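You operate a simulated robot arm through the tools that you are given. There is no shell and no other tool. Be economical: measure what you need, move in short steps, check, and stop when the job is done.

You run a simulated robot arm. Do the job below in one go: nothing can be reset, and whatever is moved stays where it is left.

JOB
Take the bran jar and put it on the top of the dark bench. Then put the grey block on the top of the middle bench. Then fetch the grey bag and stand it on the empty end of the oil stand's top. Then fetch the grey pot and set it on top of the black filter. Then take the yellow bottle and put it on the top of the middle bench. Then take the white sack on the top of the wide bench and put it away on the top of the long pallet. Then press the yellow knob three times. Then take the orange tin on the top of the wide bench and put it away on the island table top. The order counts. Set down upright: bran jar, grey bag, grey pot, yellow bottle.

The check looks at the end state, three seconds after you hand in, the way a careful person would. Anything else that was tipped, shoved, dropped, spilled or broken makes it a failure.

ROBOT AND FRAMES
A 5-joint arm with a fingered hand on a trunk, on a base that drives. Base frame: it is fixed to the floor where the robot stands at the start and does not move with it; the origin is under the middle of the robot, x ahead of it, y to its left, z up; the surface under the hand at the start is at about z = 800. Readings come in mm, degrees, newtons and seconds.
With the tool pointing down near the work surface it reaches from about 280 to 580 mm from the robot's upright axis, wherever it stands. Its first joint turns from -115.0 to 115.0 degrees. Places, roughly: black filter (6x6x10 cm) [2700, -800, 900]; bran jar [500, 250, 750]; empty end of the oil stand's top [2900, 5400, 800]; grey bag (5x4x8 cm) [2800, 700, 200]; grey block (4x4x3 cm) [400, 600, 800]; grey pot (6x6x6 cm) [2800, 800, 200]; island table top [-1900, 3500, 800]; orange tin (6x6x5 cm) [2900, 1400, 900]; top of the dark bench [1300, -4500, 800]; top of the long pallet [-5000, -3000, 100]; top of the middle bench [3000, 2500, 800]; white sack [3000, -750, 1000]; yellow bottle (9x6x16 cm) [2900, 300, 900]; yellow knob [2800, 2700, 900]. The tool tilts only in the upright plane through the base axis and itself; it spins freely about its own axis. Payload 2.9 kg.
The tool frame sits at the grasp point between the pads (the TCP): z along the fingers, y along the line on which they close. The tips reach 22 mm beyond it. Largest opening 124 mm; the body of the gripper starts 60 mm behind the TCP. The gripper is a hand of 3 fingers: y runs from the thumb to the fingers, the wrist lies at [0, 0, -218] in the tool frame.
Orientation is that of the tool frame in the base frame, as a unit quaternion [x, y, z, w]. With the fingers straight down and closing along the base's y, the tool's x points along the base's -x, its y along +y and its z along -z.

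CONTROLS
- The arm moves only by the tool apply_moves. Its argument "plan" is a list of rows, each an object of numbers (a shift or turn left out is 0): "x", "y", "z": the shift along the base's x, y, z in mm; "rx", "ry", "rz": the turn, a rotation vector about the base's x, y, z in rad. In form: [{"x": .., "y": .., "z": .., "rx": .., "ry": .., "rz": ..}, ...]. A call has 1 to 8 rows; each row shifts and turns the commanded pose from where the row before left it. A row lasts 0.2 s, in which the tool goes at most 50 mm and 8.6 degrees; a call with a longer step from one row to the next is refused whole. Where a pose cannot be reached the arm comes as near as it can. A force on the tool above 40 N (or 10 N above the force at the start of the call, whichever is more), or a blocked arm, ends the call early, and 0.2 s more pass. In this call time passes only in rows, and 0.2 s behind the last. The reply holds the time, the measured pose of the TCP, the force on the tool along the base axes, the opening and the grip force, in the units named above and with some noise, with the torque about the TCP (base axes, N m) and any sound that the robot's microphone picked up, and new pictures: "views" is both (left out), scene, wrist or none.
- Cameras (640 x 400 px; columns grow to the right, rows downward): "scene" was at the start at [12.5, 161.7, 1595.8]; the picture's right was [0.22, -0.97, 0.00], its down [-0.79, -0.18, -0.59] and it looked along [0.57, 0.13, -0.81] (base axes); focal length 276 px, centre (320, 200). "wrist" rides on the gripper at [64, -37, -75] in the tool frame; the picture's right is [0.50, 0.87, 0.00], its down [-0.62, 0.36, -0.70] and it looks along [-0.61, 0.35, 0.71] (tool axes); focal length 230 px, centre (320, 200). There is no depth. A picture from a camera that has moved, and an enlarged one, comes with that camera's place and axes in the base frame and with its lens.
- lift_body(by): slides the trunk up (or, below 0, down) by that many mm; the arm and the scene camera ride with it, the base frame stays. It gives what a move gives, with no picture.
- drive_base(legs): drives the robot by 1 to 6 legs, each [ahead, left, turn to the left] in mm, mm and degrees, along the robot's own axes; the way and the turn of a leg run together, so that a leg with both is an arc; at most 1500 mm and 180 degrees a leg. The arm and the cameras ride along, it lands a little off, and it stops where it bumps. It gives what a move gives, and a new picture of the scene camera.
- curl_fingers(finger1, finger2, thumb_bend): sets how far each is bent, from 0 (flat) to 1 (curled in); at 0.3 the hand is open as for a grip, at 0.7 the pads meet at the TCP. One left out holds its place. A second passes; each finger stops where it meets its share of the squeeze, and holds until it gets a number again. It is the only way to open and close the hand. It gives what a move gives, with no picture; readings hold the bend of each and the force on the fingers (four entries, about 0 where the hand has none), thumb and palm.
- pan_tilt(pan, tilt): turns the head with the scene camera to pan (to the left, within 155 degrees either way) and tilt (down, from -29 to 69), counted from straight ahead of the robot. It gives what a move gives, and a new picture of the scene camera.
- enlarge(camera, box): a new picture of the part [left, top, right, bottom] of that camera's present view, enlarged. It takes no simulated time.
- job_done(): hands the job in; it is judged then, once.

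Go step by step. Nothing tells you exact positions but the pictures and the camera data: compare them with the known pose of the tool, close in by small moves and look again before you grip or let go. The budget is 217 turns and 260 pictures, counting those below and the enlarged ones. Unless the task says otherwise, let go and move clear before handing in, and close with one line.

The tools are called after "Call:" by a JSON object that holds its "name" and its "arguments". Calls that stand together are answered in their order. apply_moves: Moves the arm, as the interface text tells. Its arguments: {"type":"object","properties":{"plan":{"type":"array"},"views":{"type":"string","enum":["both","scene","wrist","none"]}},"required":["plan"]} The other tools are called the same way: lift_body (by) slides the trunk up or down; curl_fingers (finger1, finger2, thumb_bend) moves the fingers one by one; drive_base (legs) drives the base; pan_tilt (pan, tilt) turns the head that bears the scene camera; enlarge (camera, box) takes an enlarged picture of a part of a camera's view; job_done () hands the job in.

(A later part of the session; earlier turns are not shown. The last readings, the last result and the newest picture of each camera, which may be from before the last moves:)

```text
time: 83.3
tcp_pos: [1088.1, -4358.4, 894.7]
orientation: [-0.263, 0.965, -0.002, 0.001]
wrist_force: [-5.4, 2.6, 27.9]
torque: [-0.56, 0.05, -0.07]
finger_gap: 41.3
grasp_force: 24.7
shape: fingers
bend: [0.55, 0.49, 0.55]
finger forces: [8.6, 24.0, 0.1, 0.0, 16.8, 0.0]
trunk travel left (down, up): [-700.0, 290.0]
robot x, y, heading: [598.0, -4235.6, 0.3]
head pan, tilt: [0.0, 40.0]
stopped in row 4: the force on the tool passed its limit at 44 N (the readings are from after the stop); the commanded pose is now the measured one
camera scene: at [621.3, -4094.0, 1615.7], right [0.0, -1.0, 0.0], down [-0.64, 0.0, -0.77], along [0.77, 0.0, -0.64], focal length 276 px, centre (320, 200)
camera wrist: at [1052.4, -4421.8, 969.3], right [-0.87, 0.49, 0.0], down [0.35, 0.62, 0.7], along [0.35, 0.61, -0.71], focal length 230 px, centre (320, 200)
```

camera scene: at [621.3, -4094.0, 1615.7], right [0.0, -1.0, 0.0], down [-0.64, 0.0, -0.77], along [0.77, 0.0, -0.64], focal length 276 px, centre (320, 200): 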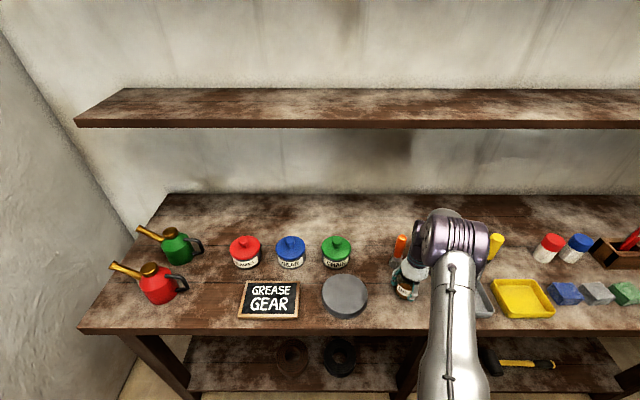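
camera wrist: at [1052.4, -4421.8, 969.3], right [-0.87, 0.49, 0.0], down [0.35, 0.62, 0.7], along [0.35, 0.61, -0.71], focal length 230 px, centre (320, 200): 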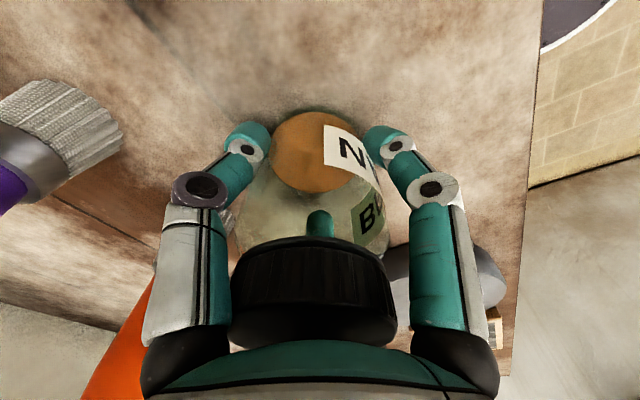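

The jar touched the bench top at TCP z = 895, so the bench is about 838 mm high. I'll relieve the pressure slightly and open the hand.

Call:
{"name": "apply_moves", "arguments": {"plan": [{"z": 2.5}], "views": "none"}}

Call:
{"name": "curl_fingers", "arguments": {"finger1": 0.36, "finger2": 0.36, "thumb_bend": 0.36}}

Call:
{"name": "apply_moves", "arguments": {"plan": [{"z": 30}, {"z": 40}, {"z": 40}], "views": "both"}}

```text
time: 83.7
tcp_pos: [1088.0, -4356.9, 895.4]
orientation: [-0.264, 0.964, 0.0, 0.001]
wrist_force: [-2.9, 1.6, 18.9]
torque: [-0.46, 0.05, -0.04]
finger_gap: 41.3
grasp_force: 22.8
shape: fingers
bend: [0.55, 0.49, 0.55]
finger forces: [7.0, 21.4, 0.0, 0.0, 16.6, 0.0]
trunk travel left (down, up): [-700.0, 290.0]
robot x, y, heading: [603.0, -4240.4, 0.1]
head pan, tilt: [0.0, 40.0]
```

```text
time: 84.7
tcp_pos: [1090.0, -4358.2, 893.8]
orientation: [-0.263, 0.965, 0.0, -0.001]
wrist_force: [-0.1, 0.8, -0.6]
torque: [-0.07, 0.01, -0.03]
finger_gap: 87.7
grasp_force: 0.8
shape: fingers
bend: [0.36, 0.36, 0.36]
finger forces: [0.0, 0.7, 0.0, 0.1, 0.0, 0.0]
trunk travel left (down, up): [-700.0, 290.0]
robot x, y, heading: [599.9, -4240.3, 0.1]
head pan, tilt: [0.0, 40.0]
```

```text
time: 85.5
tcp_pos: [1089.5, -4356.7, 1004.1]
orientation: [-0.264, 0.965, 0.001, -0.001]
wrist_force: [-1.1, -0.8, 0.2]
torque: [0.0, 0.01, 0.0]
finger_gap: 87.7
grasp_force: 0.1
shape: fingers
bend: [0.36, 0.36, 0.36]
finger forces: [0.0, 0.1, 0.0, 0.0, 0.1, 0.0]
trunk travel left (down, up): [-700.0, 290.0]
robot x, y, heading: [600.8, -4240.0, 0.0]
head pan, tilt: [0.0, 40.0]
camera scene: at [625.1, -4095.1, 1615.2], right [0.0, -1.0, 0.0], down [-0.64, 0.0, -0.77], along [0.77, 0.0, -0.64], focal length 276 px, centre (320, 200)
camera wrist: at [1055.0, -4420.8, 1079.0], right [-0.87, 0.49, 0.0], down [0.35, 0.62, 0.7], along [0.34, 0.61, -0.71], focal length 230 px, centre (320, 200)
```

scene: 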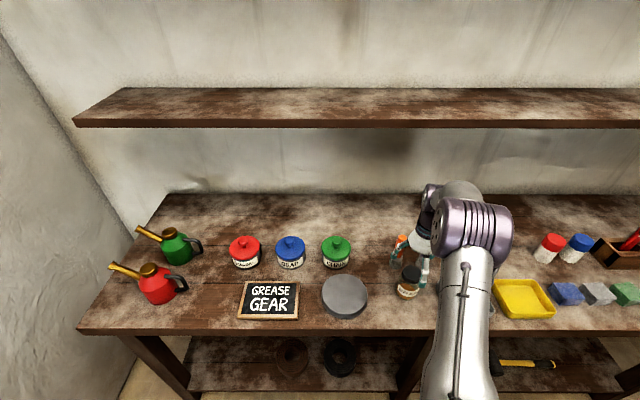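
wrist: 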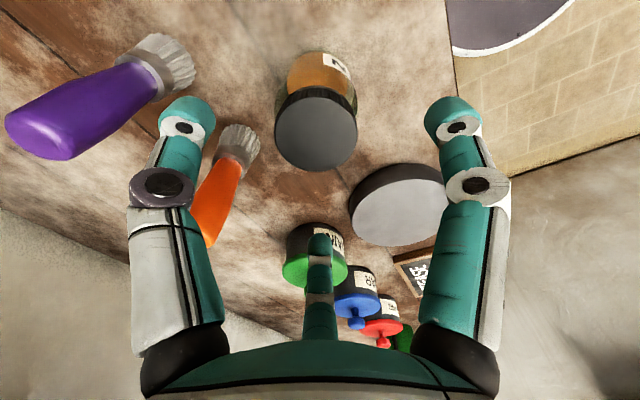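

The jar stands upright and the hand is clear. I'll retract the arm and go back the same way, staying at heading 0, to the grey block near (421, 594).

Call:
{"name": "apply_moves", "arguments": {"plan": [{"x": -38, "y": 26, "z": 10}, {"x": -38, "y": 26}, {"x": -38, "y": 26}, {"x": -38, "y": 26}], "views": "none"}}

Call:
{"name": "drive_base", "arguments": {"legs": [[-120, 0, 0], [0, 620, 0], [-1200, 0, 0], [-1000, 0, 0], [0, 1500, 0], [0, 1400, 0]]}}

Call:
{"name": "pan_tilt", "arguments": {"pan": 60, "tilt": 15}}

```text
time: 86.5
tcp_pos: [935.0, -4252.5, 1012.9]
orientation: [-0.264, 0.965, -0.001, 0.001]
wrist_force: [-0.1, -0.1, 0.3]
torque: [0.02, -0.01, 0.03]
finger_gap: 87.6
grasp_force: 0.1
shape: fingers
bend: [0.36, 0.36, 0.36]
finger forces: [0.1, 0.0, 0.0, 0.1, 0.0, 0.0]
trunk travel left (down, up): [-700.0, 290.0]
robot x, y, heading: [598.1, -4238.1, 0.1]
head pan, tilt: [0.0, 40.0]
```

```text
time: 114.8
tcp_pos: [-1317.5, -784.2, 1013.7]
orientation: [-0.25, 0.968, 0.0, -0.001]
wrist_force: [-0.3, 0.6, 0.2]
torque: [-0.02, 0.01, 0.01]
finger_gap: 87.6
grasp_force: 0.1
shape: fingers
bend: [0.36, 0.36, 0.36]
finger forces: [0.0, 0.1, 0.0, 0.1, 0.1, 0.1]
trunk travel left (down, up): [-700.0, 290.0]
robot x, y, heading: [-1652.4, -760.8, -1.5]
head pan, tilt: [0.0, 40.0]
camera scene: at [-1623.1, -617.9, 1615.2], right [-0.03, -1.0, 0.0], down [-0.64, 0.02, -0.77], along [0.77, -0.02, -0.64], focal length 276 px, centre (320, 200)
```

scene: 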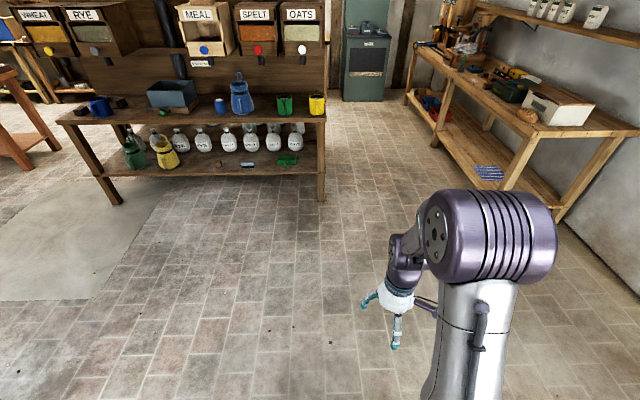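

```text
time: 116.1
tcp_pos: [-1316.3, -783.0, 1012.7]
orientation: [-0.25, 0.968, 0.0, -0.001]
wrist_force: [0.4, -1.3, 0.5]
torque: [0.01, -0.05, 0.0]
finger_gap: 87.8
grasp_force: 0.1
shape: fingers
bend: [0.36, 0.36, 0.36]
finger forces: [0.1, 0.0, 0.0, 0.0, 0.0, 0.0]
trunk travel left (down, up): [-700.0, 290.0]
robot x, y, heading: [-1654.0, -760.9, -1.4]
head pan, tilt: [60.0, 15.0]
camera scene: at [-1659.3, -536.3, 1654.8], right [0.85, -0.52, 0.0], down [-0.14, -0.22, -0.97], along [0.51, 0.82, -0.26], focal length 276 px, centre (320, 200)
```

scene: 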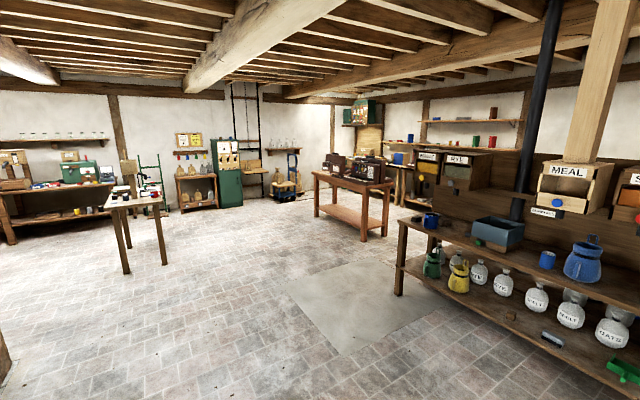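

From here the mill table stands free, and the benches along x of about 2900 lie behind it. I'll drive back in front of it, in line with the grey block.

Call:
{"name": "drive_base", "arguments": {"legs": [[0, 1380, 1.5], [1350, 0, 0]]}}

Call:
{"name": "pan_tilt", "arguments": {"pan": 0, "tilt": 50}}

```text
time: 129.3
tcp_pos: [72.1, 543.9, 1013.9]
orientation: [-0.247, 0.969, 0.0, -0.001]
wrist_force: [0.5, 0.0, 0.3]
torque: [0.01, 0.0, -0.01]
finger_gap: 87.6
grasp_force: 0.2
shape: fingers
bend: [0.36, 0.36, 0.36]
finger forces: [0.0, 0.0, 0.0, 0.0, 0.0, 0.0]
trunk travel left (down, up): [-700.0, 290.0]
robot x, y, heading: [-264.5, 567.5, -2.1]
head pan, tilt: [60.0, 15.0]
camera scene: at [-268.6, 794.1, 1654.8], right [0.85, -0.53, 0.0], down [-0.14, -0.22, -0.97], along [0.51, 0.82, -0.26], focal length 276 px, centre (320, 200)
```

scene: 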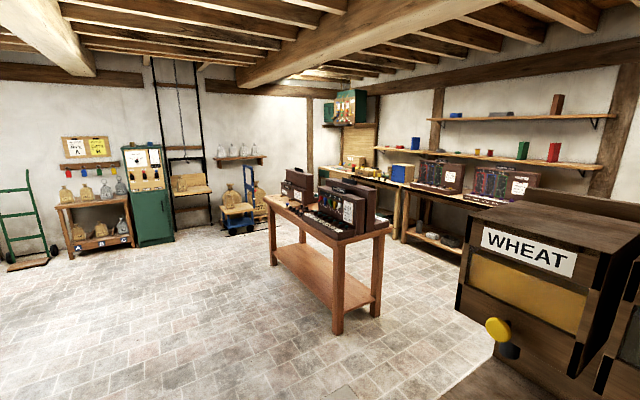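

```text
time: 130.6
tcp_pos: [72.2, 544.1, 1013.5]
orientation: [-0.247, 0.969, 0.0, 0.0]
wrist_force: [-0.1, 0.8, 0.2]
torque: [0.02, 0.01, 0.0]
finger_gap: 88.0
grasp_force: 0.0
shape: fingers
bend: [0.36, 0.36, 0.36]
finger forces: [0.0, 0.1, 0.0, 0.1, 0.1, 0.0]
trunk travel left (down, up): [-700.0, 290.0]
robot x, y, heading: [-265.6, 565.9, -1.8]
head pan, tilt: [0.0, 50.0]
camera scene: at [-241.1, 712.4, 1601.1], right [-0.03, -1.0, 0.0], down [-0.77, 0.02, -0.64], along [0.64, -0.02, -0.77], focal length 276 px, centre (320, 200)
```

scene: 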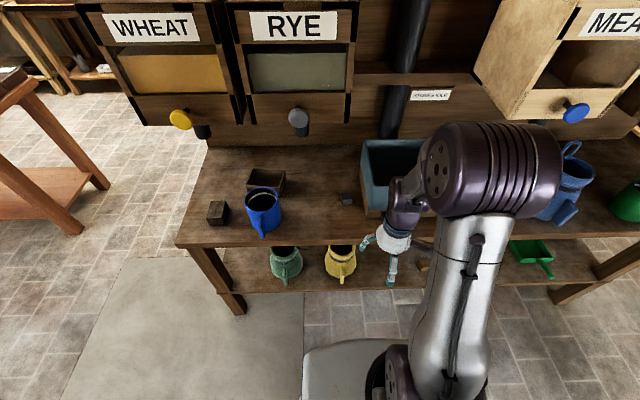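

The block is at about (418, 595). The RYE bin's right edge is near y = 618 with its bottom at about z = 1141, so I'll lower the hand in front of the table and slide in low. First I'll set the hand to the left and then drive up.

Call:
{"name": "apply_moves", "arguments": {"plan": [{"x": -8, "y": 40, "rz": 0.13}, {"x": -8, "y": 40, "rz": 0.13}, {"x": -8, "y": 40, "rz": 0.13}, {"rz": 0.12}], "views": "none"}}

Call:
{"name": "drive_base", "arguments": {"legs": [[0, -75, 1.8], [255, 0, 0]]}}

Call:
{"name": "apply_moves", "arguments": {"plan": [{"z": -35}], "views": "both"}}

```text
time: 131.6
tcp_pos: [47.8, 664.5, 1013.4]
orientation: [-0.485, 0.875, 0.0, 0.0]
wrist_force: [0.5, 0.0, 0.1]
torque: [-0.01, -0.05, 0.0]
finger_gap: 88.0
grasp_force: 0.1
shape: fingers
bend: [0.36, 0.36, 0.36]
finger forces: [0.0, 0.0, 0.0, 0.0, 0.0, 0.0]
trunk travel left (down, up): [-700.0, 290.0]
robot x, y, heading: [-262.8, 565.2, -1.6]
head pan, tilt: [0.0, 50.0]
```

```text
time: 134.1
tcp_pos: [293.6, 597.2, 1014.6]
orientation: [-0.498, 0.867, 0.0, -0.001]
wrist_force: [0.6, 0.7, -0.7]
torque: [0.02, 0.03, 0.0]
finger_gap: 87.9
grasp_force: 0.0
shape: fingers
bend: [0.36, 0.36, 0.36]
finger forces: [0.0, 0.1, 0.0, 0.1, 0.1, 0.0]
trunk travel left (down, up): [-700.0, 290.0]
robot x, y, heading: [-14.8, 493.9, -0.1]
head pan, tilt: [0.0, 50.0]
camera scene: at [4.2, 636.6, 1601.1], right [0.0, -1.0, 0.0], down [-0.77, 0.0, -0.64], along [0.64, 0.0, -0.77], focal length 276 px, centre (320, 200)
```

scene: 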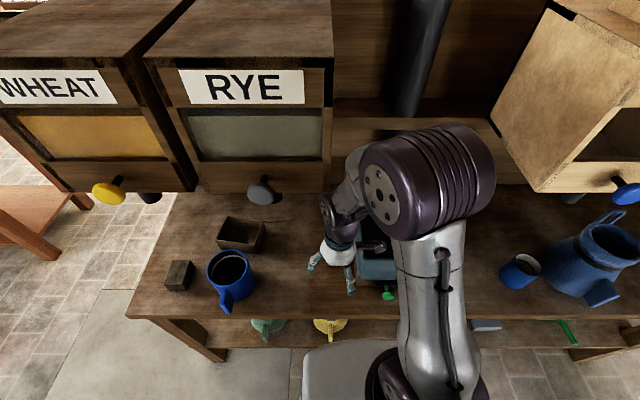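

```text
time: 134.5
tcp_pos: [295.7, 596.7, 977.2]
orientation: [-0.498, 0.867, 0.0, -0.001]
wrist_force: [0.1, 0.2, -0.7]
torque: [0.02, 0.0, 0.0]
finger_gap: 87.8
grasp_force: 0.1
shape: fingers
bend: [0.36, 0.36, 0.36]
finger forces: [0.0, 0.0, 0.0, 0.0, 0.0, 0.0]
trunk travel left (down, up): [-700.0, 290.0]
robot x, y, heading: [-14.6, 494.2, 0.1]
head pan, tilt: [0.0, 50.0]
camera scene: at [5.0, 637.4, 1601.0], right [0.0, -1.0, 0.0], down [-0.77, 0.0, -0.64], along [0.64, 0.0, -0.77], focal length 276 px, centre (320, 200)
camera wrist: at [296.1, 523.1, 1052.3], right [-1.0, 0.01, 0.0], down [0.01, 0.71, 0.7], along [0.0, 0.7, -0.71], focal length 230 px, centre (320, 200)
```

scene: 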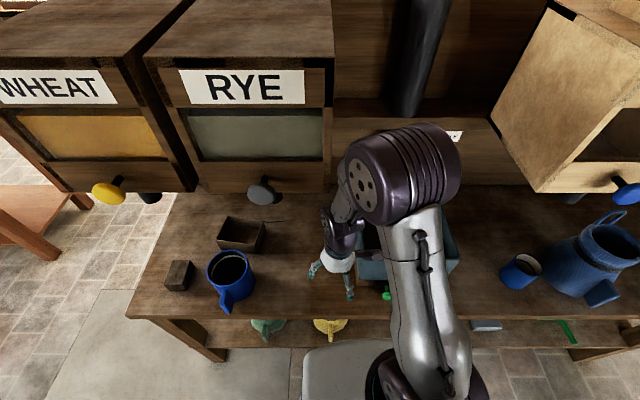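
wrist: 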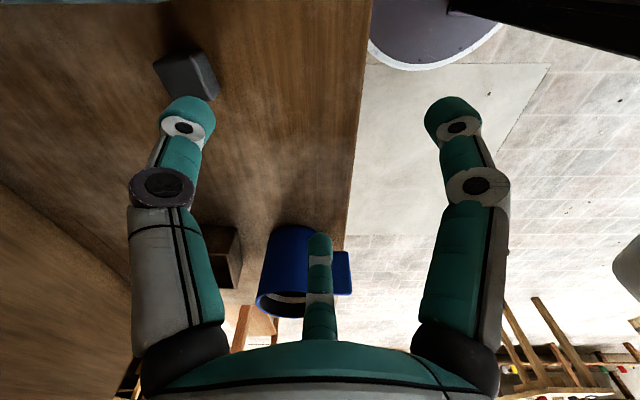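

The wrist view puts the block at about (421, 590). I'll check its orientation so I can align the thumb with one of its faces.

Call:
{"name": "enlarge", "arguments": {"camera": "wrist", "box": [130, 25, 258, 105]}}

```text
5.00 times, centred on (194, 65) of wrist
camera zoom: at [296.1, 523.1, 1052.3], right [-1.0, 0.01, 0.0], down [0.01, 0.71, 0.7], along [0.0, 0.7, -0.71], focal length 1150 px, centre (950, 875)
```

zoom: 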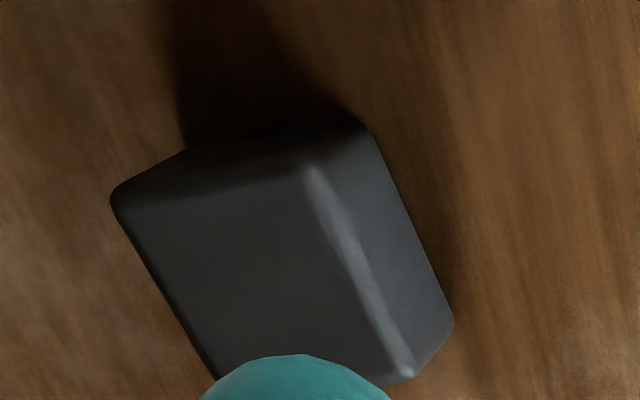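

The block's faces sit about 7° off the axes and its centre is near (419, 593). With the thumb at about −23° and one finger at 97° the grip squares up and the hand stays clear of the box. I'll turn, descend in front and slide in.

Call:
{"name": "apply_moves", "arguments": {"plan": [{"z": -40, "rz": 0.12}, {"z": -40}, {"z": -36, "y": -2}, {"x": 31}, {"x": 31}, {"x": 31}, {"x": 25}], "views": "both"}}

```text
time: 135.5
tcp_pos: [307.9, 594.0, 860.2]
orientation: [-0.544, 0.839, 0.002, -0.013]
wrist_force: [-21.7, 10.9, 6.5]
torque: [-1.57, -2.11, -1.88]
finger_gap: 87.9
grasp_force: 0.2
shape: fingers
bend: [0.36, 0.36, 0.36]
finger forces: [0.0, 0.0, 0.1, 0.1, 0.1, 0.1]
trunk travel left (down, up): [-700.0, 290.0]
robot x, y, heading: [-13.9, 490.2, -0.0]
head pan, tilt: [0.0, 50.0]
stopped in row 4: the force on the tool passed its limit at 73 N (the readings are from after the stop); the commanded pose is now the measured one
camera scene: at [2.1, 636.7, 1601.1], right [0.0, -1.0, 0.0], down [-0.77, 0.0, -0.64], along [0.64, 0.0, -0.77], focal length 276 px, centre (320, 200)
camera wrist: at [318.4, 521.8, 934.3], right [-0.99, -0.1, 0.02], down [-0.06, 0.72, 0.7], along [-0.09, 0.69, -0.72], focal length 230 px, centre (320, 200)
```

scene: 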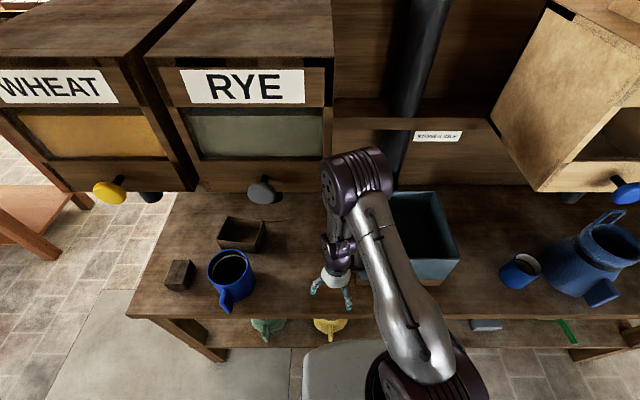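
wrist: 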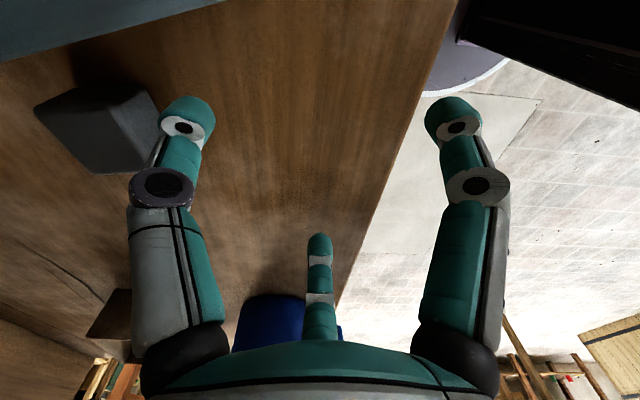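

Something stopped at about 90 mm toward −y of the tool, and the wrist camera's housing was the part that touched the box front. I'll back off and turn the hand −120° (same grip symmetry) so that the camera points away from the box.

Call:
{"name": "apply_moves", "arguments": {"plan": [{"x": -20}, {"rz": -0.149, "z": 20}, {"rz": -0.149}, {"rz": -0.149}, {"rz": -0.149}, {"rz": -0.149}, {"rz": -0.149}, {"rz": -0.149}], "views": "none"}}

Call:
{"name": "apply_moves", "arguments": {"plan": [{"rz": -0.149}, {"rz": -0.149}, {"rz": -0.149}, {"rz": -0.149}, {"rz": -0.149}, {"rz": -0.149}, {"rz": -0.149}], "views": "both"}}

Call:
{"name": "enlarge", "arguments": {"camera": "scene", "box": [200, 170, 500, 340]}}

```text
time: 137.3
tcp_pos: [289.1, 593.5, 879.4]
orientation: [-0.054, 0.999, -0.002, -0.005]
wrist_force: [-0.6, -0.5, 0.3]
torque: [0.0, -0.04, -0.02]
finger_gap: 88.1
grasp_force: 0.0
shape: fingers
bend: [0.36, 0.36, 0.36]
finger forces: [0.1, 0.0, 0.0, 0.1, 0.0, 0.1]
trunk travel left (down, up): [-700.0, 290.0]
robot x, y, heading: [-16.7, 490.8, -0.0]
head pan, tilt: [0.0, 50.0]
```

```text
time: 138.9
tcp_pos: [289.4, 594.6, 878.7]
orientation: [0.452, 0.892, 0.004, 0.004]
wrist_force: [-0.6, 0.6, -0.5]
torque: [0.0, -0.01, 0.04]
finger_gap: 87.9
grasp_force: 0.2
shape: fingers
bend: [0.36, 0.36, 0.36]
finger forces: [0.1, 0.0, 0.0, 0.0, 0.0, 0.0]
trunk travel left (down, up): [-700.0, 290.0]
robot x, y, heading: [-17.5, 492.8, -0.1]
head pan, tilt: [0.0, 50.0]
camera scene: at [3.3, 636.7, 1601.1], right [0.0, -1.0, 0.0], down [-0.77, 0.0, -0.64], along [0.64, 0.0, -0.77], focal length 276 px, centre (320, 200)
camera wrist: at [222.1, 624.8, 953.2], right [0.4, 0.92, 0.01], down [0.64, -0.29, 0.71], along [0.65, -0.28, -0.71], focal length 230 px, centre (320, 200)
```

scene: 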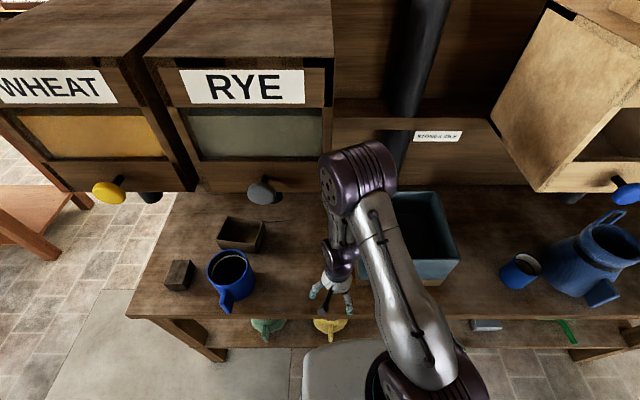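
wrist: 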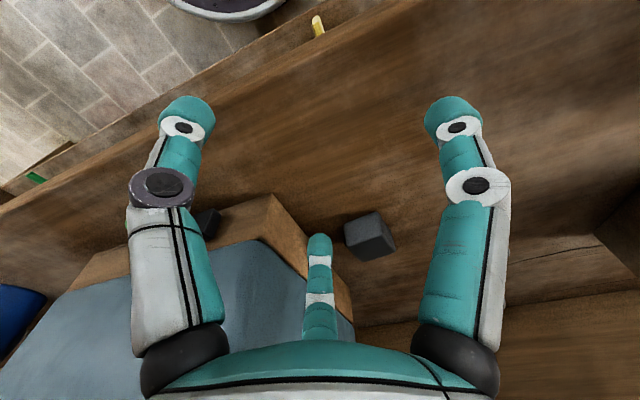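

```text
2.13 times, centred on (350, 255) of scene
camera zoom: at [3.3, 636.7, 1601.1], right [0.0, -1.0, 0.0], down [-0.77, 0.0, -0.64], along [0.64, 0.0, -0.77], focal length 589 px, centre (256, 83)
```

zoom: 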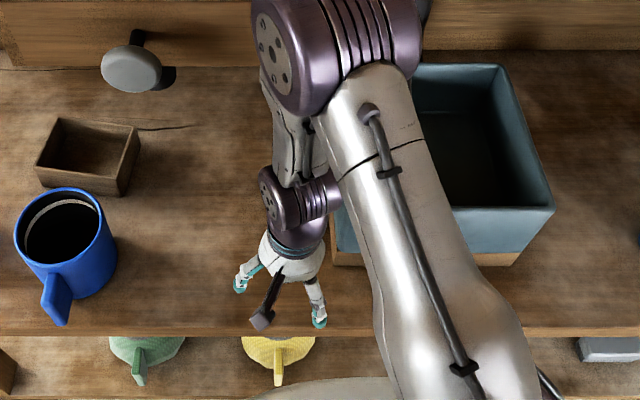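

The box hasn't moved and the camera now faces away from it. The box's left wall is at y of about 523, so there's room. I'll slide in above the block.

Call:
{"name": "apply_moves", "arguments": {"plan": [{"x": 26, "y": 1, "z": -9}, {"x": 26, "y": 1, "z": -8}, {"x": 26}, {"x": 26}, {"x": 24}], "views": "both"}}

```text
time: 140.1
tcp_pos: [417.2, 593.7, 863.4]
orientation: [0.451, 0.893, 0.004, 0.004]
wrist_force: [-0.7, 0.1, -0.3]
torque: [0.02, -0.01, 0.01]
finger_gap: 87.7
grasp_force: 0.1
shape: fingers
bend: [0.36, 0.36, 0.36]
finger forces: [0.0, 0.0, 0.0, 0.0, 0.0, 0.0]
trunk travel left (down, up): [-700.0, 290.0]
robot x, y, heading: [-17.9, 492.0, 0.0]
head pan, tilt: [0.0, 50.0]
camera scene: at [4.3, 633.0, 1601.4], right [0.0, -1.0, 0.0], down [-0.77, 0.0, -0.64], along [0.64, 0.0, -0.77], focal length 276 px, centre (320, 200)
camera wrist: at [350.9, 622.7, 937.0], right [0.4, 0.92, 0.01], down [0.65, -0.29, 0.71], along [0.65, -0.28, -0.71], focal length 230 px, centre (320, 200)
```

scene: 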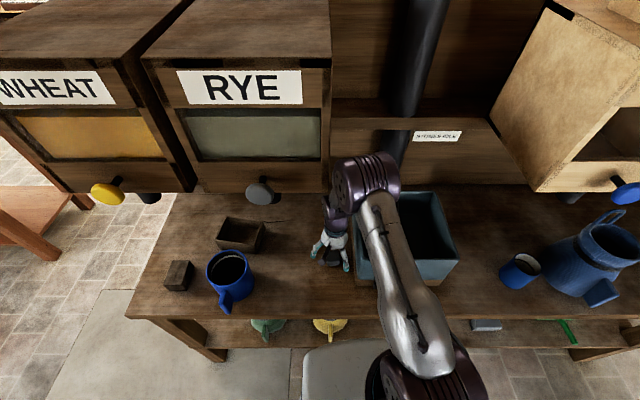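
wrist: 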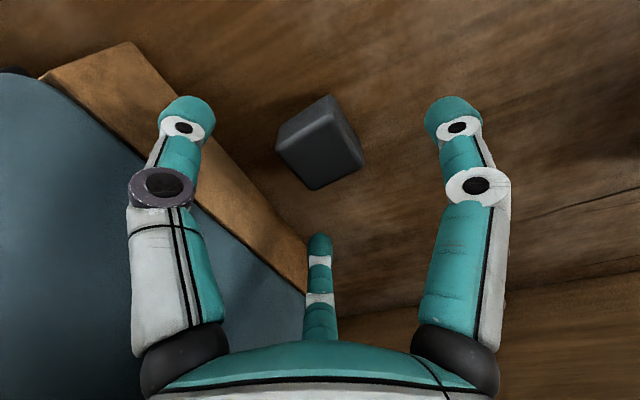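

The block is centred between the fingers, so I'll descend around it.

Call:
{"name": "apply_moves", "arguments": {"plan": [{"z": -20}, {"z": -12}, {"z": -6}], "views": "wrist"}}

```text
time: 140.9
tcp_pos: [417.4, 595.3, 824.0]
orientation: [0.451, 0.893, 0.004, 0.004]
wrist_force: [-0.3, 0.3, -0.4]
torque: [-0.04, 0.02, 0.01]
finger_gap: 88.0
grasp_force: 0.4
shape: fingers
bend: [0.36, 0.36, 0.36]
finger forces: [0.0, 0.0, 0.0, 0.0, 0.4, 0.1]
trunk travel left (down, up): [-700.0, 290.0]
robot x, y, heading: [-13.0, 495.5, 0.1]
head pan, tilt: [0.0, 50.0]
camera wrist: at [349.7, 624.9, 899.0], right [0.4, 0.92, 0.01], down [0.65, -0.29, 0.71], along [0.65, -0.28, -0.71], focal length 230 px, centre (320, 200)
```

wrist: 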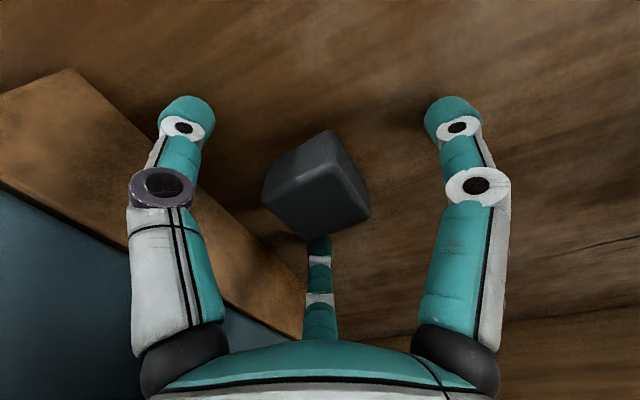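

The block is nicely inside the hand. I'll close and test-lift.

Call:
{"name": "curl_fingers", "arguments": {"finger1": 0.68, "finger2": 0.68, "thumb_bend": 0.68}}

Call:
{"name": "apply_moves", "arguments": {"plan": [{"z": 10}, {"z": 8}], "views": "wrist"}}

```text
time: 141.5
tcp_pos: [414.6, 596.3, 828.5]
orientation: [0.45, 0.893, 0.003, 0.004]
wrist_force: [-7.0, -6.4, 31.5]
torque: [-0.78, 1.07, 0.1]
finger_gap: 37.7
grasp_force: 25.5
shape: fingers
bend: [0.57, 0.6, 0.57]
finger forces: [9.4, 5.8, 0.0, 0.0, 35.7, 0.1]
trunk travel left (down, up): [-700.0, 290.0]
robot x, y, heading: [-14.6, 494.9, 0.2]
head pan, tilt: [0.0, 50.0]
stopped: the force on the tool passed its limit at 42 N (the readings are from after the stop); the commanded pose is now the measured one
```

```text
time: 142.1
tcp_pos: [418.3, 594.0, 841.9]
orientation: [0.451, 0.893, 0.004, 0.002]
wrist_force: [-0.1, 0.6, 0.0]
torque: [-0.04, -0.01, -0.06]
finger_gap: 36.0
grasp_force: 14.6
shape: fingers
bend: [0.57, 0.6, 0.57]
finger forces: [7.1, 8.7, 0.0, 0.0, 13.3, 0.0]
trunk travel left (down, up): [-700.0, 290.0]
robot x, y, heading: [-12.9, 491.5, 0.2]
head pan, tilt: [0.0, 50.0]
camera wrist: at [351.0, 624.1, 917.0], right [0.4, 0.92, 0.01], down [0.65, -0.29, 0.7], along [0.65, -0.28, -0.71], focal length 230 px, centre (320, 200)
```

wrist: 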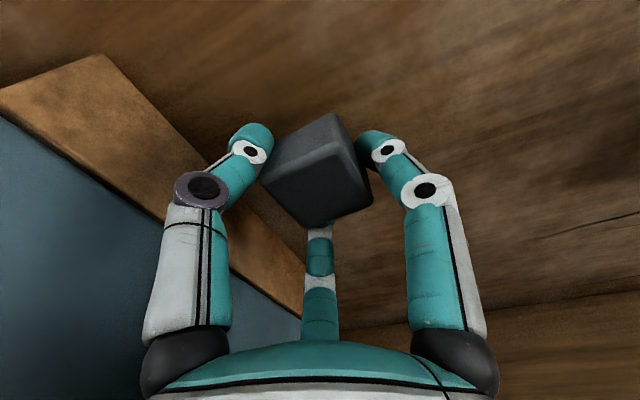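

The block is held. I'll back out, raise it, and then drive round the left end of the mill table toward the middle bench at (3000, 2500).

Call:
{"name": "apply_moves", "arguments": {"plan": [{"x": -30, "z": 3}, {"x": -35}, {"x": -35}, {"x": -25}, {"z": 45}, {"z": 45}, {"z": 45}], "views": "wrist"}}

Call:
{"name": "drive_base", "arguments": {"legs": [[-600, 0, 0], [0, 1250, 0], [1300, 0, 0]]}}

Call:
{"name": "pan_tilt", "arguments": {"pan": 10, "tilt": 15}}

```text
time: 143.7
tcp_pos: [290.7, 596.9, 982.2]
orientation: [0.451, 0.893, 0.004, 0.003]
wrist_force: [-0.1, -0.1, -0.3]
torque: [-0.02, 0.0, 0.01]
finger_gap: 33.7
grasp_force: 13.7
shape: fingers
bend: [0.58, 0.59, 0.57]
finger forces: [6.6, 8.8, 0.0, 0.1, 12.5, 0.0]
trunk travel left (down, up): [-700.0, 290.0]
robot x, y, heading: [-17.9, 489.4, -0.1]
head pan, tilt: [0.0, 50.0]
camera wrist: at [223.3, 627.1, 1055.5], right [0.4, 0.92, 0.01], down [0.65, -0.29, 0.71], along [0.65, -0.28, -0.71], focal length 230 px, centre (320, 200)
```

wrist: 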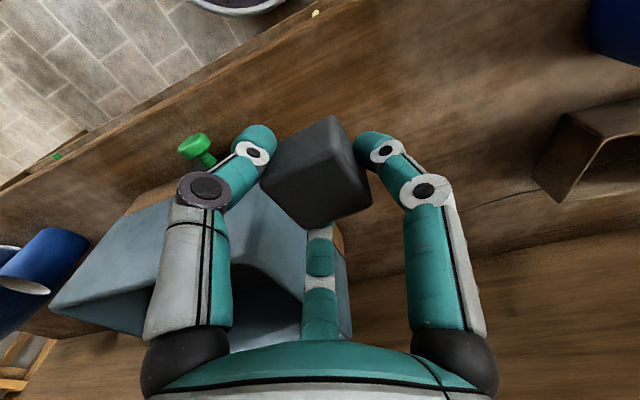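

```text
time: 159.2
tcp_pos: [994.7, 1816.5, 980.3]
orientation: [0.463, 0.886, 0.003, 0.002]
wrist_force: [1.0, 0.3, 0.4]
torque: [0.0, 0.02, -0.02]
finger_gap: 33.9
grasp_force: 14.4
shape: fingers
bend: [0.58, 0.59, 0.57]
finger forces: [6.5, 8.8, 0.0, 0.1, 12.4, 0.0]
trunk travel left (down, up): [-700.0, 290.0]
robot x, y, heading: [683.4, 1717.4, -1.3]
head pan, tilt: [0.0, 50.0]
camera scene: at [707.5, 1863.1, 1601.1], right [-0.03, -1.0, 0.0], down [-0.77, 0.02, -0.64], along [0.64, -0.02, -0.77], focal length 276 px, centre (320, 200)
```

scene: 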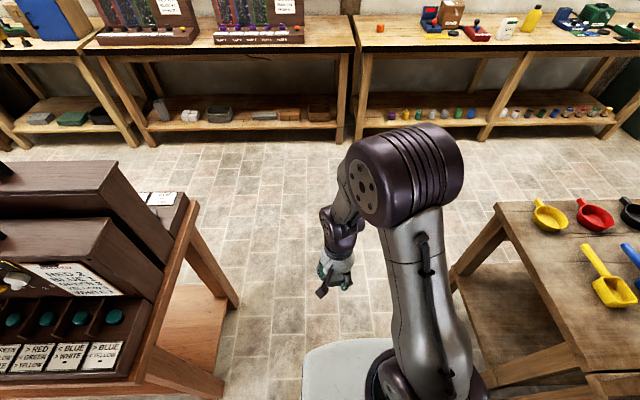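

```text
time: 160.2
tcp_pos: [995.1, 1817.2, 980.6]
orientation: [0.463, 0.887, 0.003, 0.002]
wrist_force: [-0.2, 0.2, -0.5]
torque: [0.01, -0.04, 0.0]
finger_gap: 33.5
grasp_force: 13.9
shape: fingers
bend: [0.58, 0.59, 0.57]
finger forces: [6.5, 8.8, 0.0, 0.0, 12.5, 0.1]
trunk travel left (down, up): [-700.0, 290.0]
robot x, y, heading: [683.5, 1717.8, -1.3]
head pan, tilt: [10.0, 15.0]
camera scene: at [722.7, 1878.9, 1654.7], right [0.15, -0.99, 0.0], down [-0.26, -0.04, -0.97], along [0.96, 0.14, -0.26], focal length 276 px, centre (320, 200)
```

scene: 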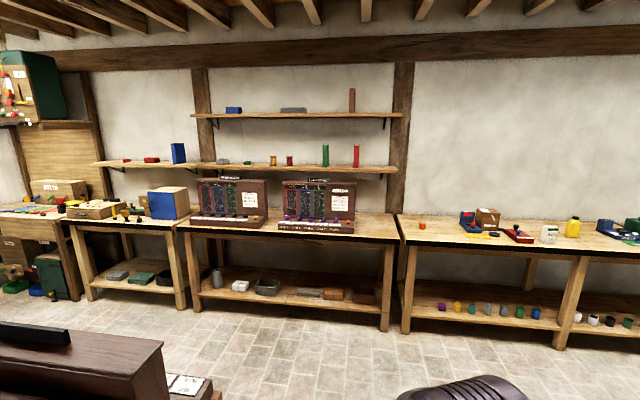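

The middle bench (with the two panels) is ahead, front edge at about x = 2740 and free top near its right end (y from about 1650 to 1950). I'll drive up to it.

Call:
{"name": "drive_base", "arguments": {"legs": [[0, 0, 1.3], [1400, 20, 0], [230, 0, 0]]}}

Call:
{"name": "pan_tilt", "arguments": {"pan": 15, "tilt": 40}}

```text
time: 168.8
tcp_pos: [2623.3, 1834.3, 980.9]
orientation: [0.455, 0.891, 0.003, 0.002]
wrist_force: [0.0, -0.2, -0.5]
torque: [0.01, 0.0, 0.04]
finger_gap: 33.8
grasp_force: 13.7
shape: fingers
bend: [0.58, 0.59, 0.57]
finger forces: [6.5, 8.9, 0.1, 0.0, 12.5, 0.1]
trunk travel left (down, up): [-700.0, 290.0]
robot x, y, heading: [2311.1, 1730.0, -0.5]
head pan, tilt: [10.0, 15.0]
camera scene: at [2349.8, 1890.7, 1654.8], right [0.17, -0.99, 0.0], down [-0.26, -0.04, -0.97], along [0.95, 0.16, -0.26], focal length 276 px, centre (320, 200)
```

scene: 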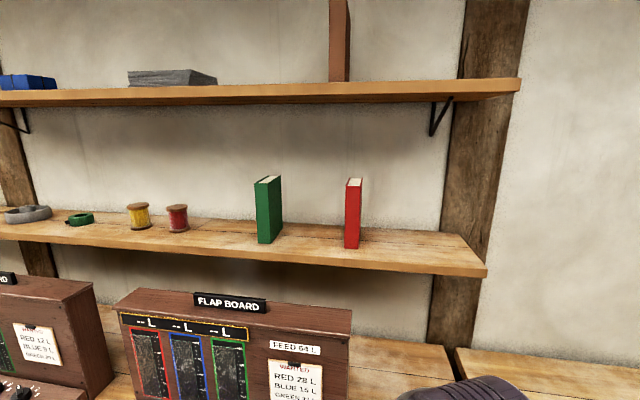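

```text
time: 169.7
tcp_pos: [2622.4, 1833.2, 981.3]
orientation: [0.454, 0.891, 0.004, 0.002]
wrist_force: [0.4, -0.4, -0.6]
torque: [0.02, 0.0, 0.03]
finger_gap: 33.8
grasp_force: 13.3
shape: fingers
bend: [0.58, 0.59, 0.57]
finger forces: [6.4, 8.8, 0.0, 0.0, 12.6, 0.1]
trunk travel left (down, up): [-700.0, 290.0]
robot x, y, heading: [2317.9, 1729.5, -0.6]
head pan, tilt: [15.0, 40.0]
camera scene: at [2339.2, 1896.5, 1615.3], right [0.25, -0.97, 0.0], down [-0.62, -0.16, -0.77], along [0.74, 0.19, -0.64], focal length 276 px, centre (320, 200)
```

scene: 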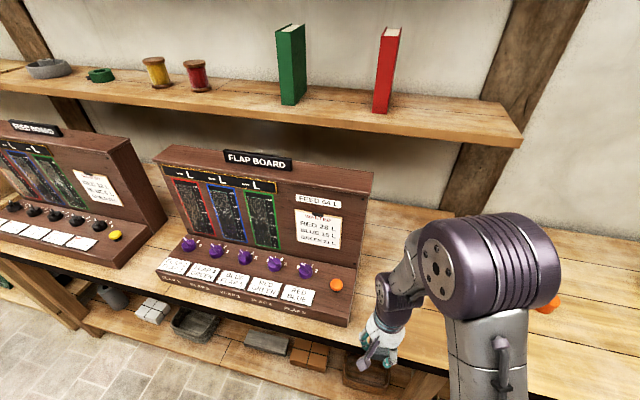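

The yellow knob is the yellow button on the left panel. There's free bench top to the right of the flap board (y from about 1640 to 1900), so I'll bring the block over about (2860, 1815).

Call:
{"name": "apply_moves", "arguments": {"plan": [{"x": 47, "y": -4}, {"x": 47, "y": -4}, {"x": 47, "y": -4}, {"x": 47, "y": -4}, {"x": 46, "y": -2}, {"z": -40}], "views": "both"}}

```text
time: 171.1
tcp_pos: [2859.0, 1816.9, 942.5]
orientation: [0.453, 0.891, 0.002, 0.002]
wrist_force: [0.7, -0.9, -1.1]
torque: [0.0, 0.01, -0.01]
finger_gap: 32.2
grasp_force: 13.4
shape: fingers
bend: [0.59, 0.58, 0.57]
finger forces: [6.1, 8.8, 0.0, 0.1, 12.1, 0.1]
trunk travel left (down, up): [-700.0, 290.0]
robot x, y, heading: [2314.6, 1729.3, -0.3]
head pan, tilt: [15.0, 40.0]
camera scene: at [2339.4, 1896.8, 1615.2], right [0.25, -0.97, 0.0], down [-0.62, -0.16, -0.77], along [0.74, 0.19, -0.64], focal length 276 px, centre (320, 200)
camera wrist: at [2791.9, 1845.8, 1016.3], right [0.41, 0.91, 0.0], down [0.65, -0.29, 0.71], along [0.65, -0.29, -0.71], focal length 230 px, centre (320, 200)
```

scene: 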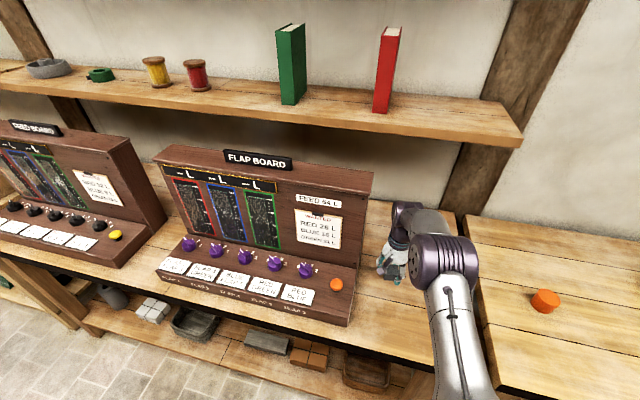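
wrist: 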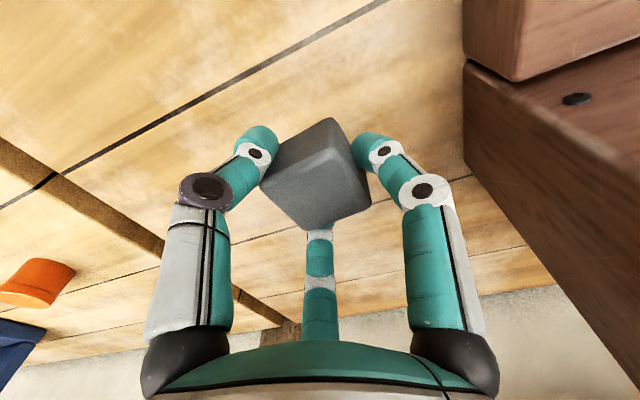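

There's plenty of clear bench here (the seam to the wide bench is at y of about 1500). I'll lower until contact.

Call:
{"name": "apply_moves", "arguments": {"plan": [{"z": -25}, {"z": -20}, {"z": -10}], "views": "wrist"}}

```text
time: 171.9
tcp_pos: [2857.2, 1815.3, 885.1]
orientation: [0.455, 0.891, 0.002, 0.003]
wrist_force: [0.9, 0.0, -0.7]
torque: [0.0, -0.01, -0.05]
finger_gap: 32.4
grasp_force: 13.7
shape: fingers
bend: [0.59, 0.58, 0.57]
finger forces: [5.9, 8.9, 0.1, 0.1, 12.1, 0.0]
trunk travel left (down, up): [-700.0, 290.0]
robot x, y, heading: [2316.8, 1728.0, -0.5]
head pan, tilt: [15.0, 40.0]
camera wrist: at [2790.3, 1845.0, 958.3], right [0.41, 0.91, 0.0], down [0.65, -0.29, 0.71], along [0.65, -0.28, -0.71], focal length 230 px, centre (320, 200)
```

wrist: 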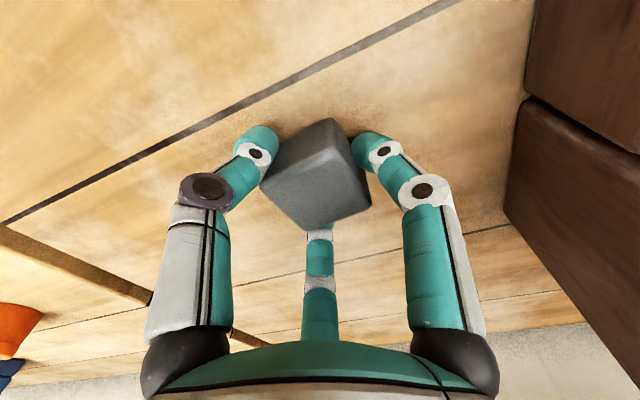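

Call:
{"name": "apply_moves", "arguments": {"plan": [{"z": -7}, {"z": -5}, {"z": -5}, {"z": -4}, {"z": -4}, {"z": -4}], "views": "wrist"}}

```text
time: 172.6
tcp_pos: [2857.9, 1815.4, 878.0]
orientation: [0.454, 0.891, 0.006, 0.009]
wrist_force: [-6.6, -1.5, 28.0]
torque: [-0.58, 0.94, -0.06]
finger_gap: 32.3
grasp_force: 24.3
shape: fingers
bend: [0.59, 0.58, 0.59]
finger forces: [5.9, 6.9, 0.0, 0.1, 37.0, 0.0]
trunk travel left (down, up): [-700.0, 290.0]
robot x, y, heading: [2316.6, 1728.7, -0.5]
head pan, tilt: [15.0, 40.0]
stopped in row 3: the force on the tool passed its limit at 46 N (the readings are from after the stop); the commanded pose is now the measured one
camera wrist: at [2788.5, 1845.5, 951.2], right [0.41, 0.91, 0.01], down [0.64, -0.29, 0.71], along [0.66, -0.28, -0.7], focal length 230 px, centre (320, 200)
```

wrist: 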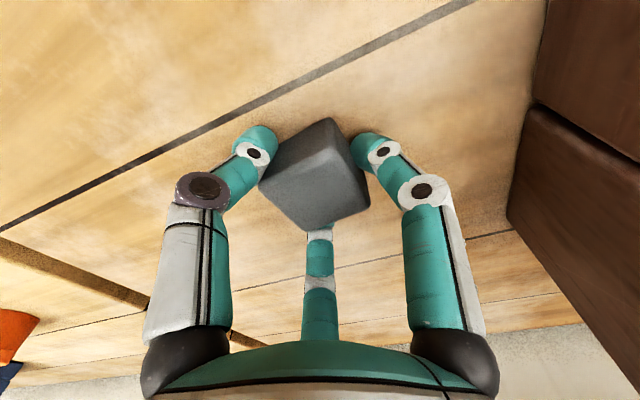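

Contact is at TCP z of about 877, so the bench top is around 847 mm. I'll relieve it, release, and rise.

Call:
{"name": "apply_moves", "arguments": {"plan": [{"z": 2}], "views": "none"}}

Call:
{"name": "curl_fingers", "arguments": {"finger1": 0.4, "finger2": 0.4, "thumb_bend": 0.4}}

Call:
{"name": "apply_moves", "arguments": {"plan": [{"z": 20}, {"z": 40}, {"z": 45}], "views": "both"}}

```text
time: 173.0
tcp_pos: [2857.4, 1815.7, 878.5]
orientation: [0.455, 0.89, 0.006, 0.008]
wrist_force: [-6.1, -1.4, 19.1]
torque: [-0.37, 0.71, -0.1]
finger_gap: 32.2
grasp_force: 20.9
shape: fingers
bend: [0.59, 0.58, 0.59]
finger forces: [6.1, 7.4, 0.0, 0.0, 28.4, 0.0]
trunk travel left (down, up): [-700.0, 290.0]
robot x, y, heading: [2317.9, 1727.3, -0.7]
head pan, tilt: [15.0, 40.0]
```

```text
time: 174.0
tcp_pos: [2858.3, 1817.1, 877.3]
orientation: [0.455, 0.89, 0.006, 0.008]
wrist_force: [7.4, 6.5, 24.8]
torque: [-0.45, 0.68, -0.04]
finger_gap: 65.0
grasp_force: 12.2
shape: fingers
bend: [0.4, 0.4, 0.45]
finger forces: [0.1, 0.0, 0.1, 0.0, 24.9, 0.0]
trunk travel left (down, up): [-700.0, 290.0]
robot x, y, heading: [2314.9, 1728.4, -0.8]
head pan, tilt: [15.0, 40.0]
```

```text
time: 174.8
tcp_pos: [2860.8, 1817.5, 982.8]
orientation: [0.455, 0.89, 0.005, 0.006]
wrist_force: [-0.2, -0.5, -0.5]
torque: [0.0, -0.02, -0.04]
finger_gap: 76.6
grasp_force: 0.3
shape: fingers
bend: [0.4, 0.4, 0.4]
finger forces: [0.0, 0.0, 0.1, 0.1, 0.0, 0.0]
trunk travel left (down, up): [-700.0, 290.0]
robot x, y, heading: [2313.6, 1729.7, -0.6]
head pan, tilt: [15.0, 40.0]
camera scene: at [2338.8, 1896.3, 1615.2], right [0.25, -0.97, 0.0], down [-0.62, -0.16, -0.77], along [0.74, 0.19, -0.64], focal length 276 px, centre (320, 200)
camera wrist: at [2792.7, 1846.9, 1055.2], right [0.41, 0.91, 0.01], down [0.64, -0.29, 0.71], along [0.65, -0.28, -0.7], focal length 230 px, centre (320, 200)
```

scene: 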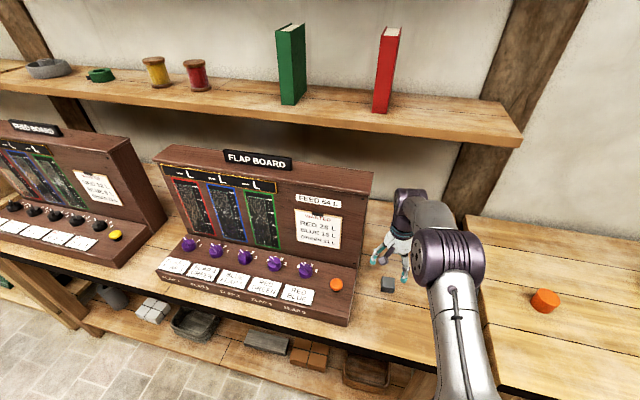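
wrist: 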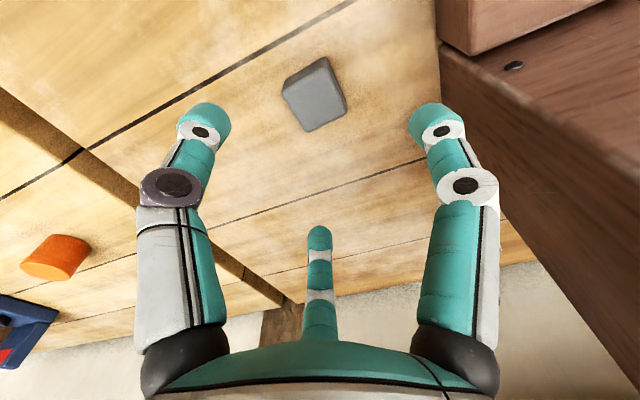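

The grey block rests on the middle bench. Next is the grey bag on the low shelf under the wide bench, so I'll retract, back off and move right to look at that shelf.

Call:
{"name": "apply_moves", "arguments": {"plan": [{"x": -45, "y": -15, "z": 10}, {"x": -45, "y": -15}, {"x": -45, "y": -20}, {"x": -45, "y": -20}], "views": "none"}}

Call:
{"name": "drive_base", "arguments": {"legs": [[-250, 0, 0.5], [0, -980, 0]]}}

Call:
{"name": "pan_tilt", "arguments": {"pan": 0, "tilt": 48}}

```text
time: 175.8
tcp_pos: [2679.2, 1744.7, 992.7]
orientation: [0.455, 0.89, 0.004, 0.008]
wrist_force: [-0.3, -0.3, 0.7]
torque: [0.0, -0.01, -0.04]
finger_gap: 76.8
grasp_force: 0.0
shape: fingers
bend: [0.4, 0.4, 0.4]
finger forces: [0.0, 0.1, 0.0, 0.1, 0.1, 0.1]
trunk travel left (down, up): [-700.0, 290.0]
robot x, y, heading: [2314.8, 1727.2, -0.4]
head pan, tilt: [15.0, 40.0]
```

```text
time: 182.3
tcp_pos: [2416.4, 765.8, 991.7]
orientation: [0.46, 0.888, 0.004, 0.007]
wrist_force: [-0.3, 0.5, -0.4]
torque: [0.01, 0.02, 0.0]
finger_gap: 76.6
grasp_force: 0.1
shape: fingers
bend: [0.4, 0.4, 0.4]
finger forces: [0.0, 0.0, 0.1, 0.0, 0.0, 0.0]
trunk travel left (down, up): [-700.0, 290.0]
robot x, y, heading: [2048.2, 755.6, -1.5]
head pan, tilt: [15.0, 40.0]
camera scene: at [2077.9, 920.8, 1615.3], right [0.24, -0.97, 0.0], down [-0.62, -0.15, -0.77], along [0.74, 0.18, -0.64], focal length 276 px, centre (320, 200)
```

scene: 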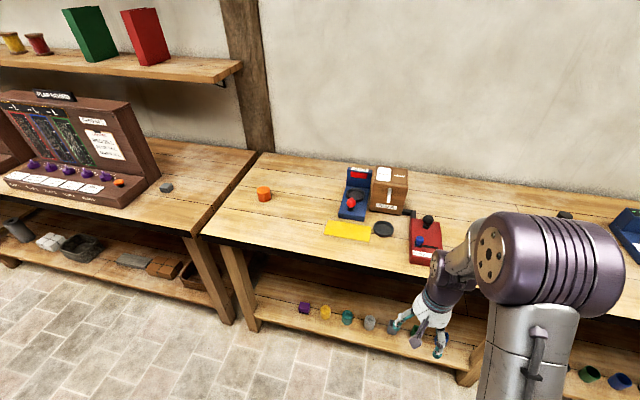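

```text
time: 183.1
tcp_pos: [2416.5, 766.4, 991.3]
orientation: [0.459, 0.888, 0.005, 0.007]
wrist_force: [0.0, 0.9, 0.4]
torque: [0.0, -0.02, -0.02]
finger_gap: 76.9
grasp_force: 0.1
shape: fingers
bend: [0.4, 0.4, 0.4]
finger forces: [0.0, 0.0, 0.0, 0.0, 0.1, 0.0]
trunk travel left (down, up): [-700.0, 290.0]
robot x, y, heading: [2051.6, 750.5, -1.4]
head pan, tilt: [0.0, 48.0]
camera scene: at [2074.2, 899.3, 1603.8], right [-0.02, -1.0, 0.0], down [-0.74, 0.01, -0.67], along [0.67, -0.01, -0.74], focal length 276 px, centre (320, 200)
```

scene: 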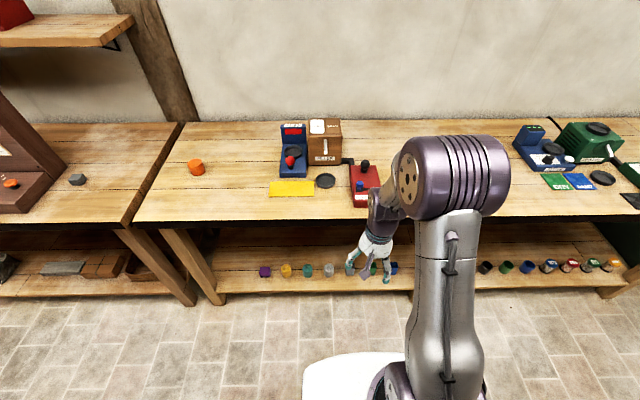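

The low shelf holds a row of small coloured items. I'll zoom in to tell the grey bag from the grey pot.

Call:
{"name": "enlarge", "arguments": {"camera": "scene", "box": [230, 230, 420, 310]}}

Call:
{"name": "enlarge", "arguments": {"camera": "scene", "box": [460, 230, 640, 310]}}

```text
3.37 times, centred on (325, 270) of scene
camera zoom: at [2074.2, 899.3, 1603.8], right [-0.02, -1.0, 0.0], down [-0.74, 0.01, -0.67], along [0.67, -0.01, -0.74], focal length 929 px, centre (303, -36)
```

zoom: 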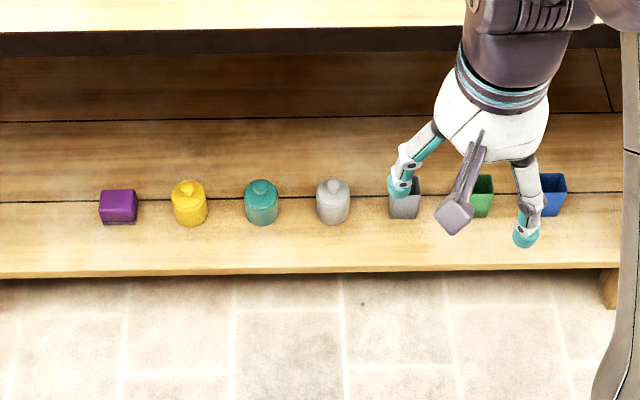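

```text
3.56 times, centred on (550, 270) of scene
camera zoom: at [2074.2, 899.3, 1603.8], right [-0.02, -1.0, 0.0], down [-0.74, 0.01, -0.67], along [0.67, -0.01, -0.74], focal length 981 px, centre (-498, -49)
```

zoom: 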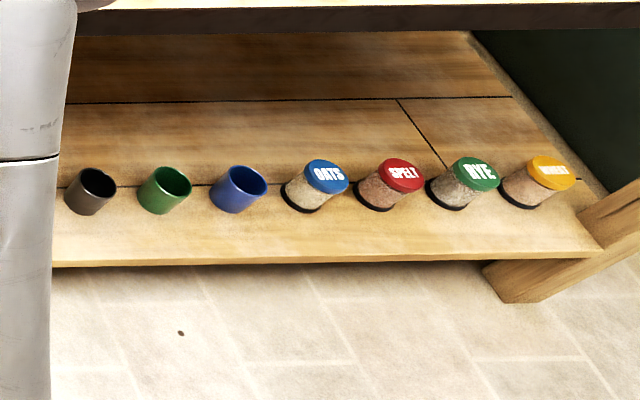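

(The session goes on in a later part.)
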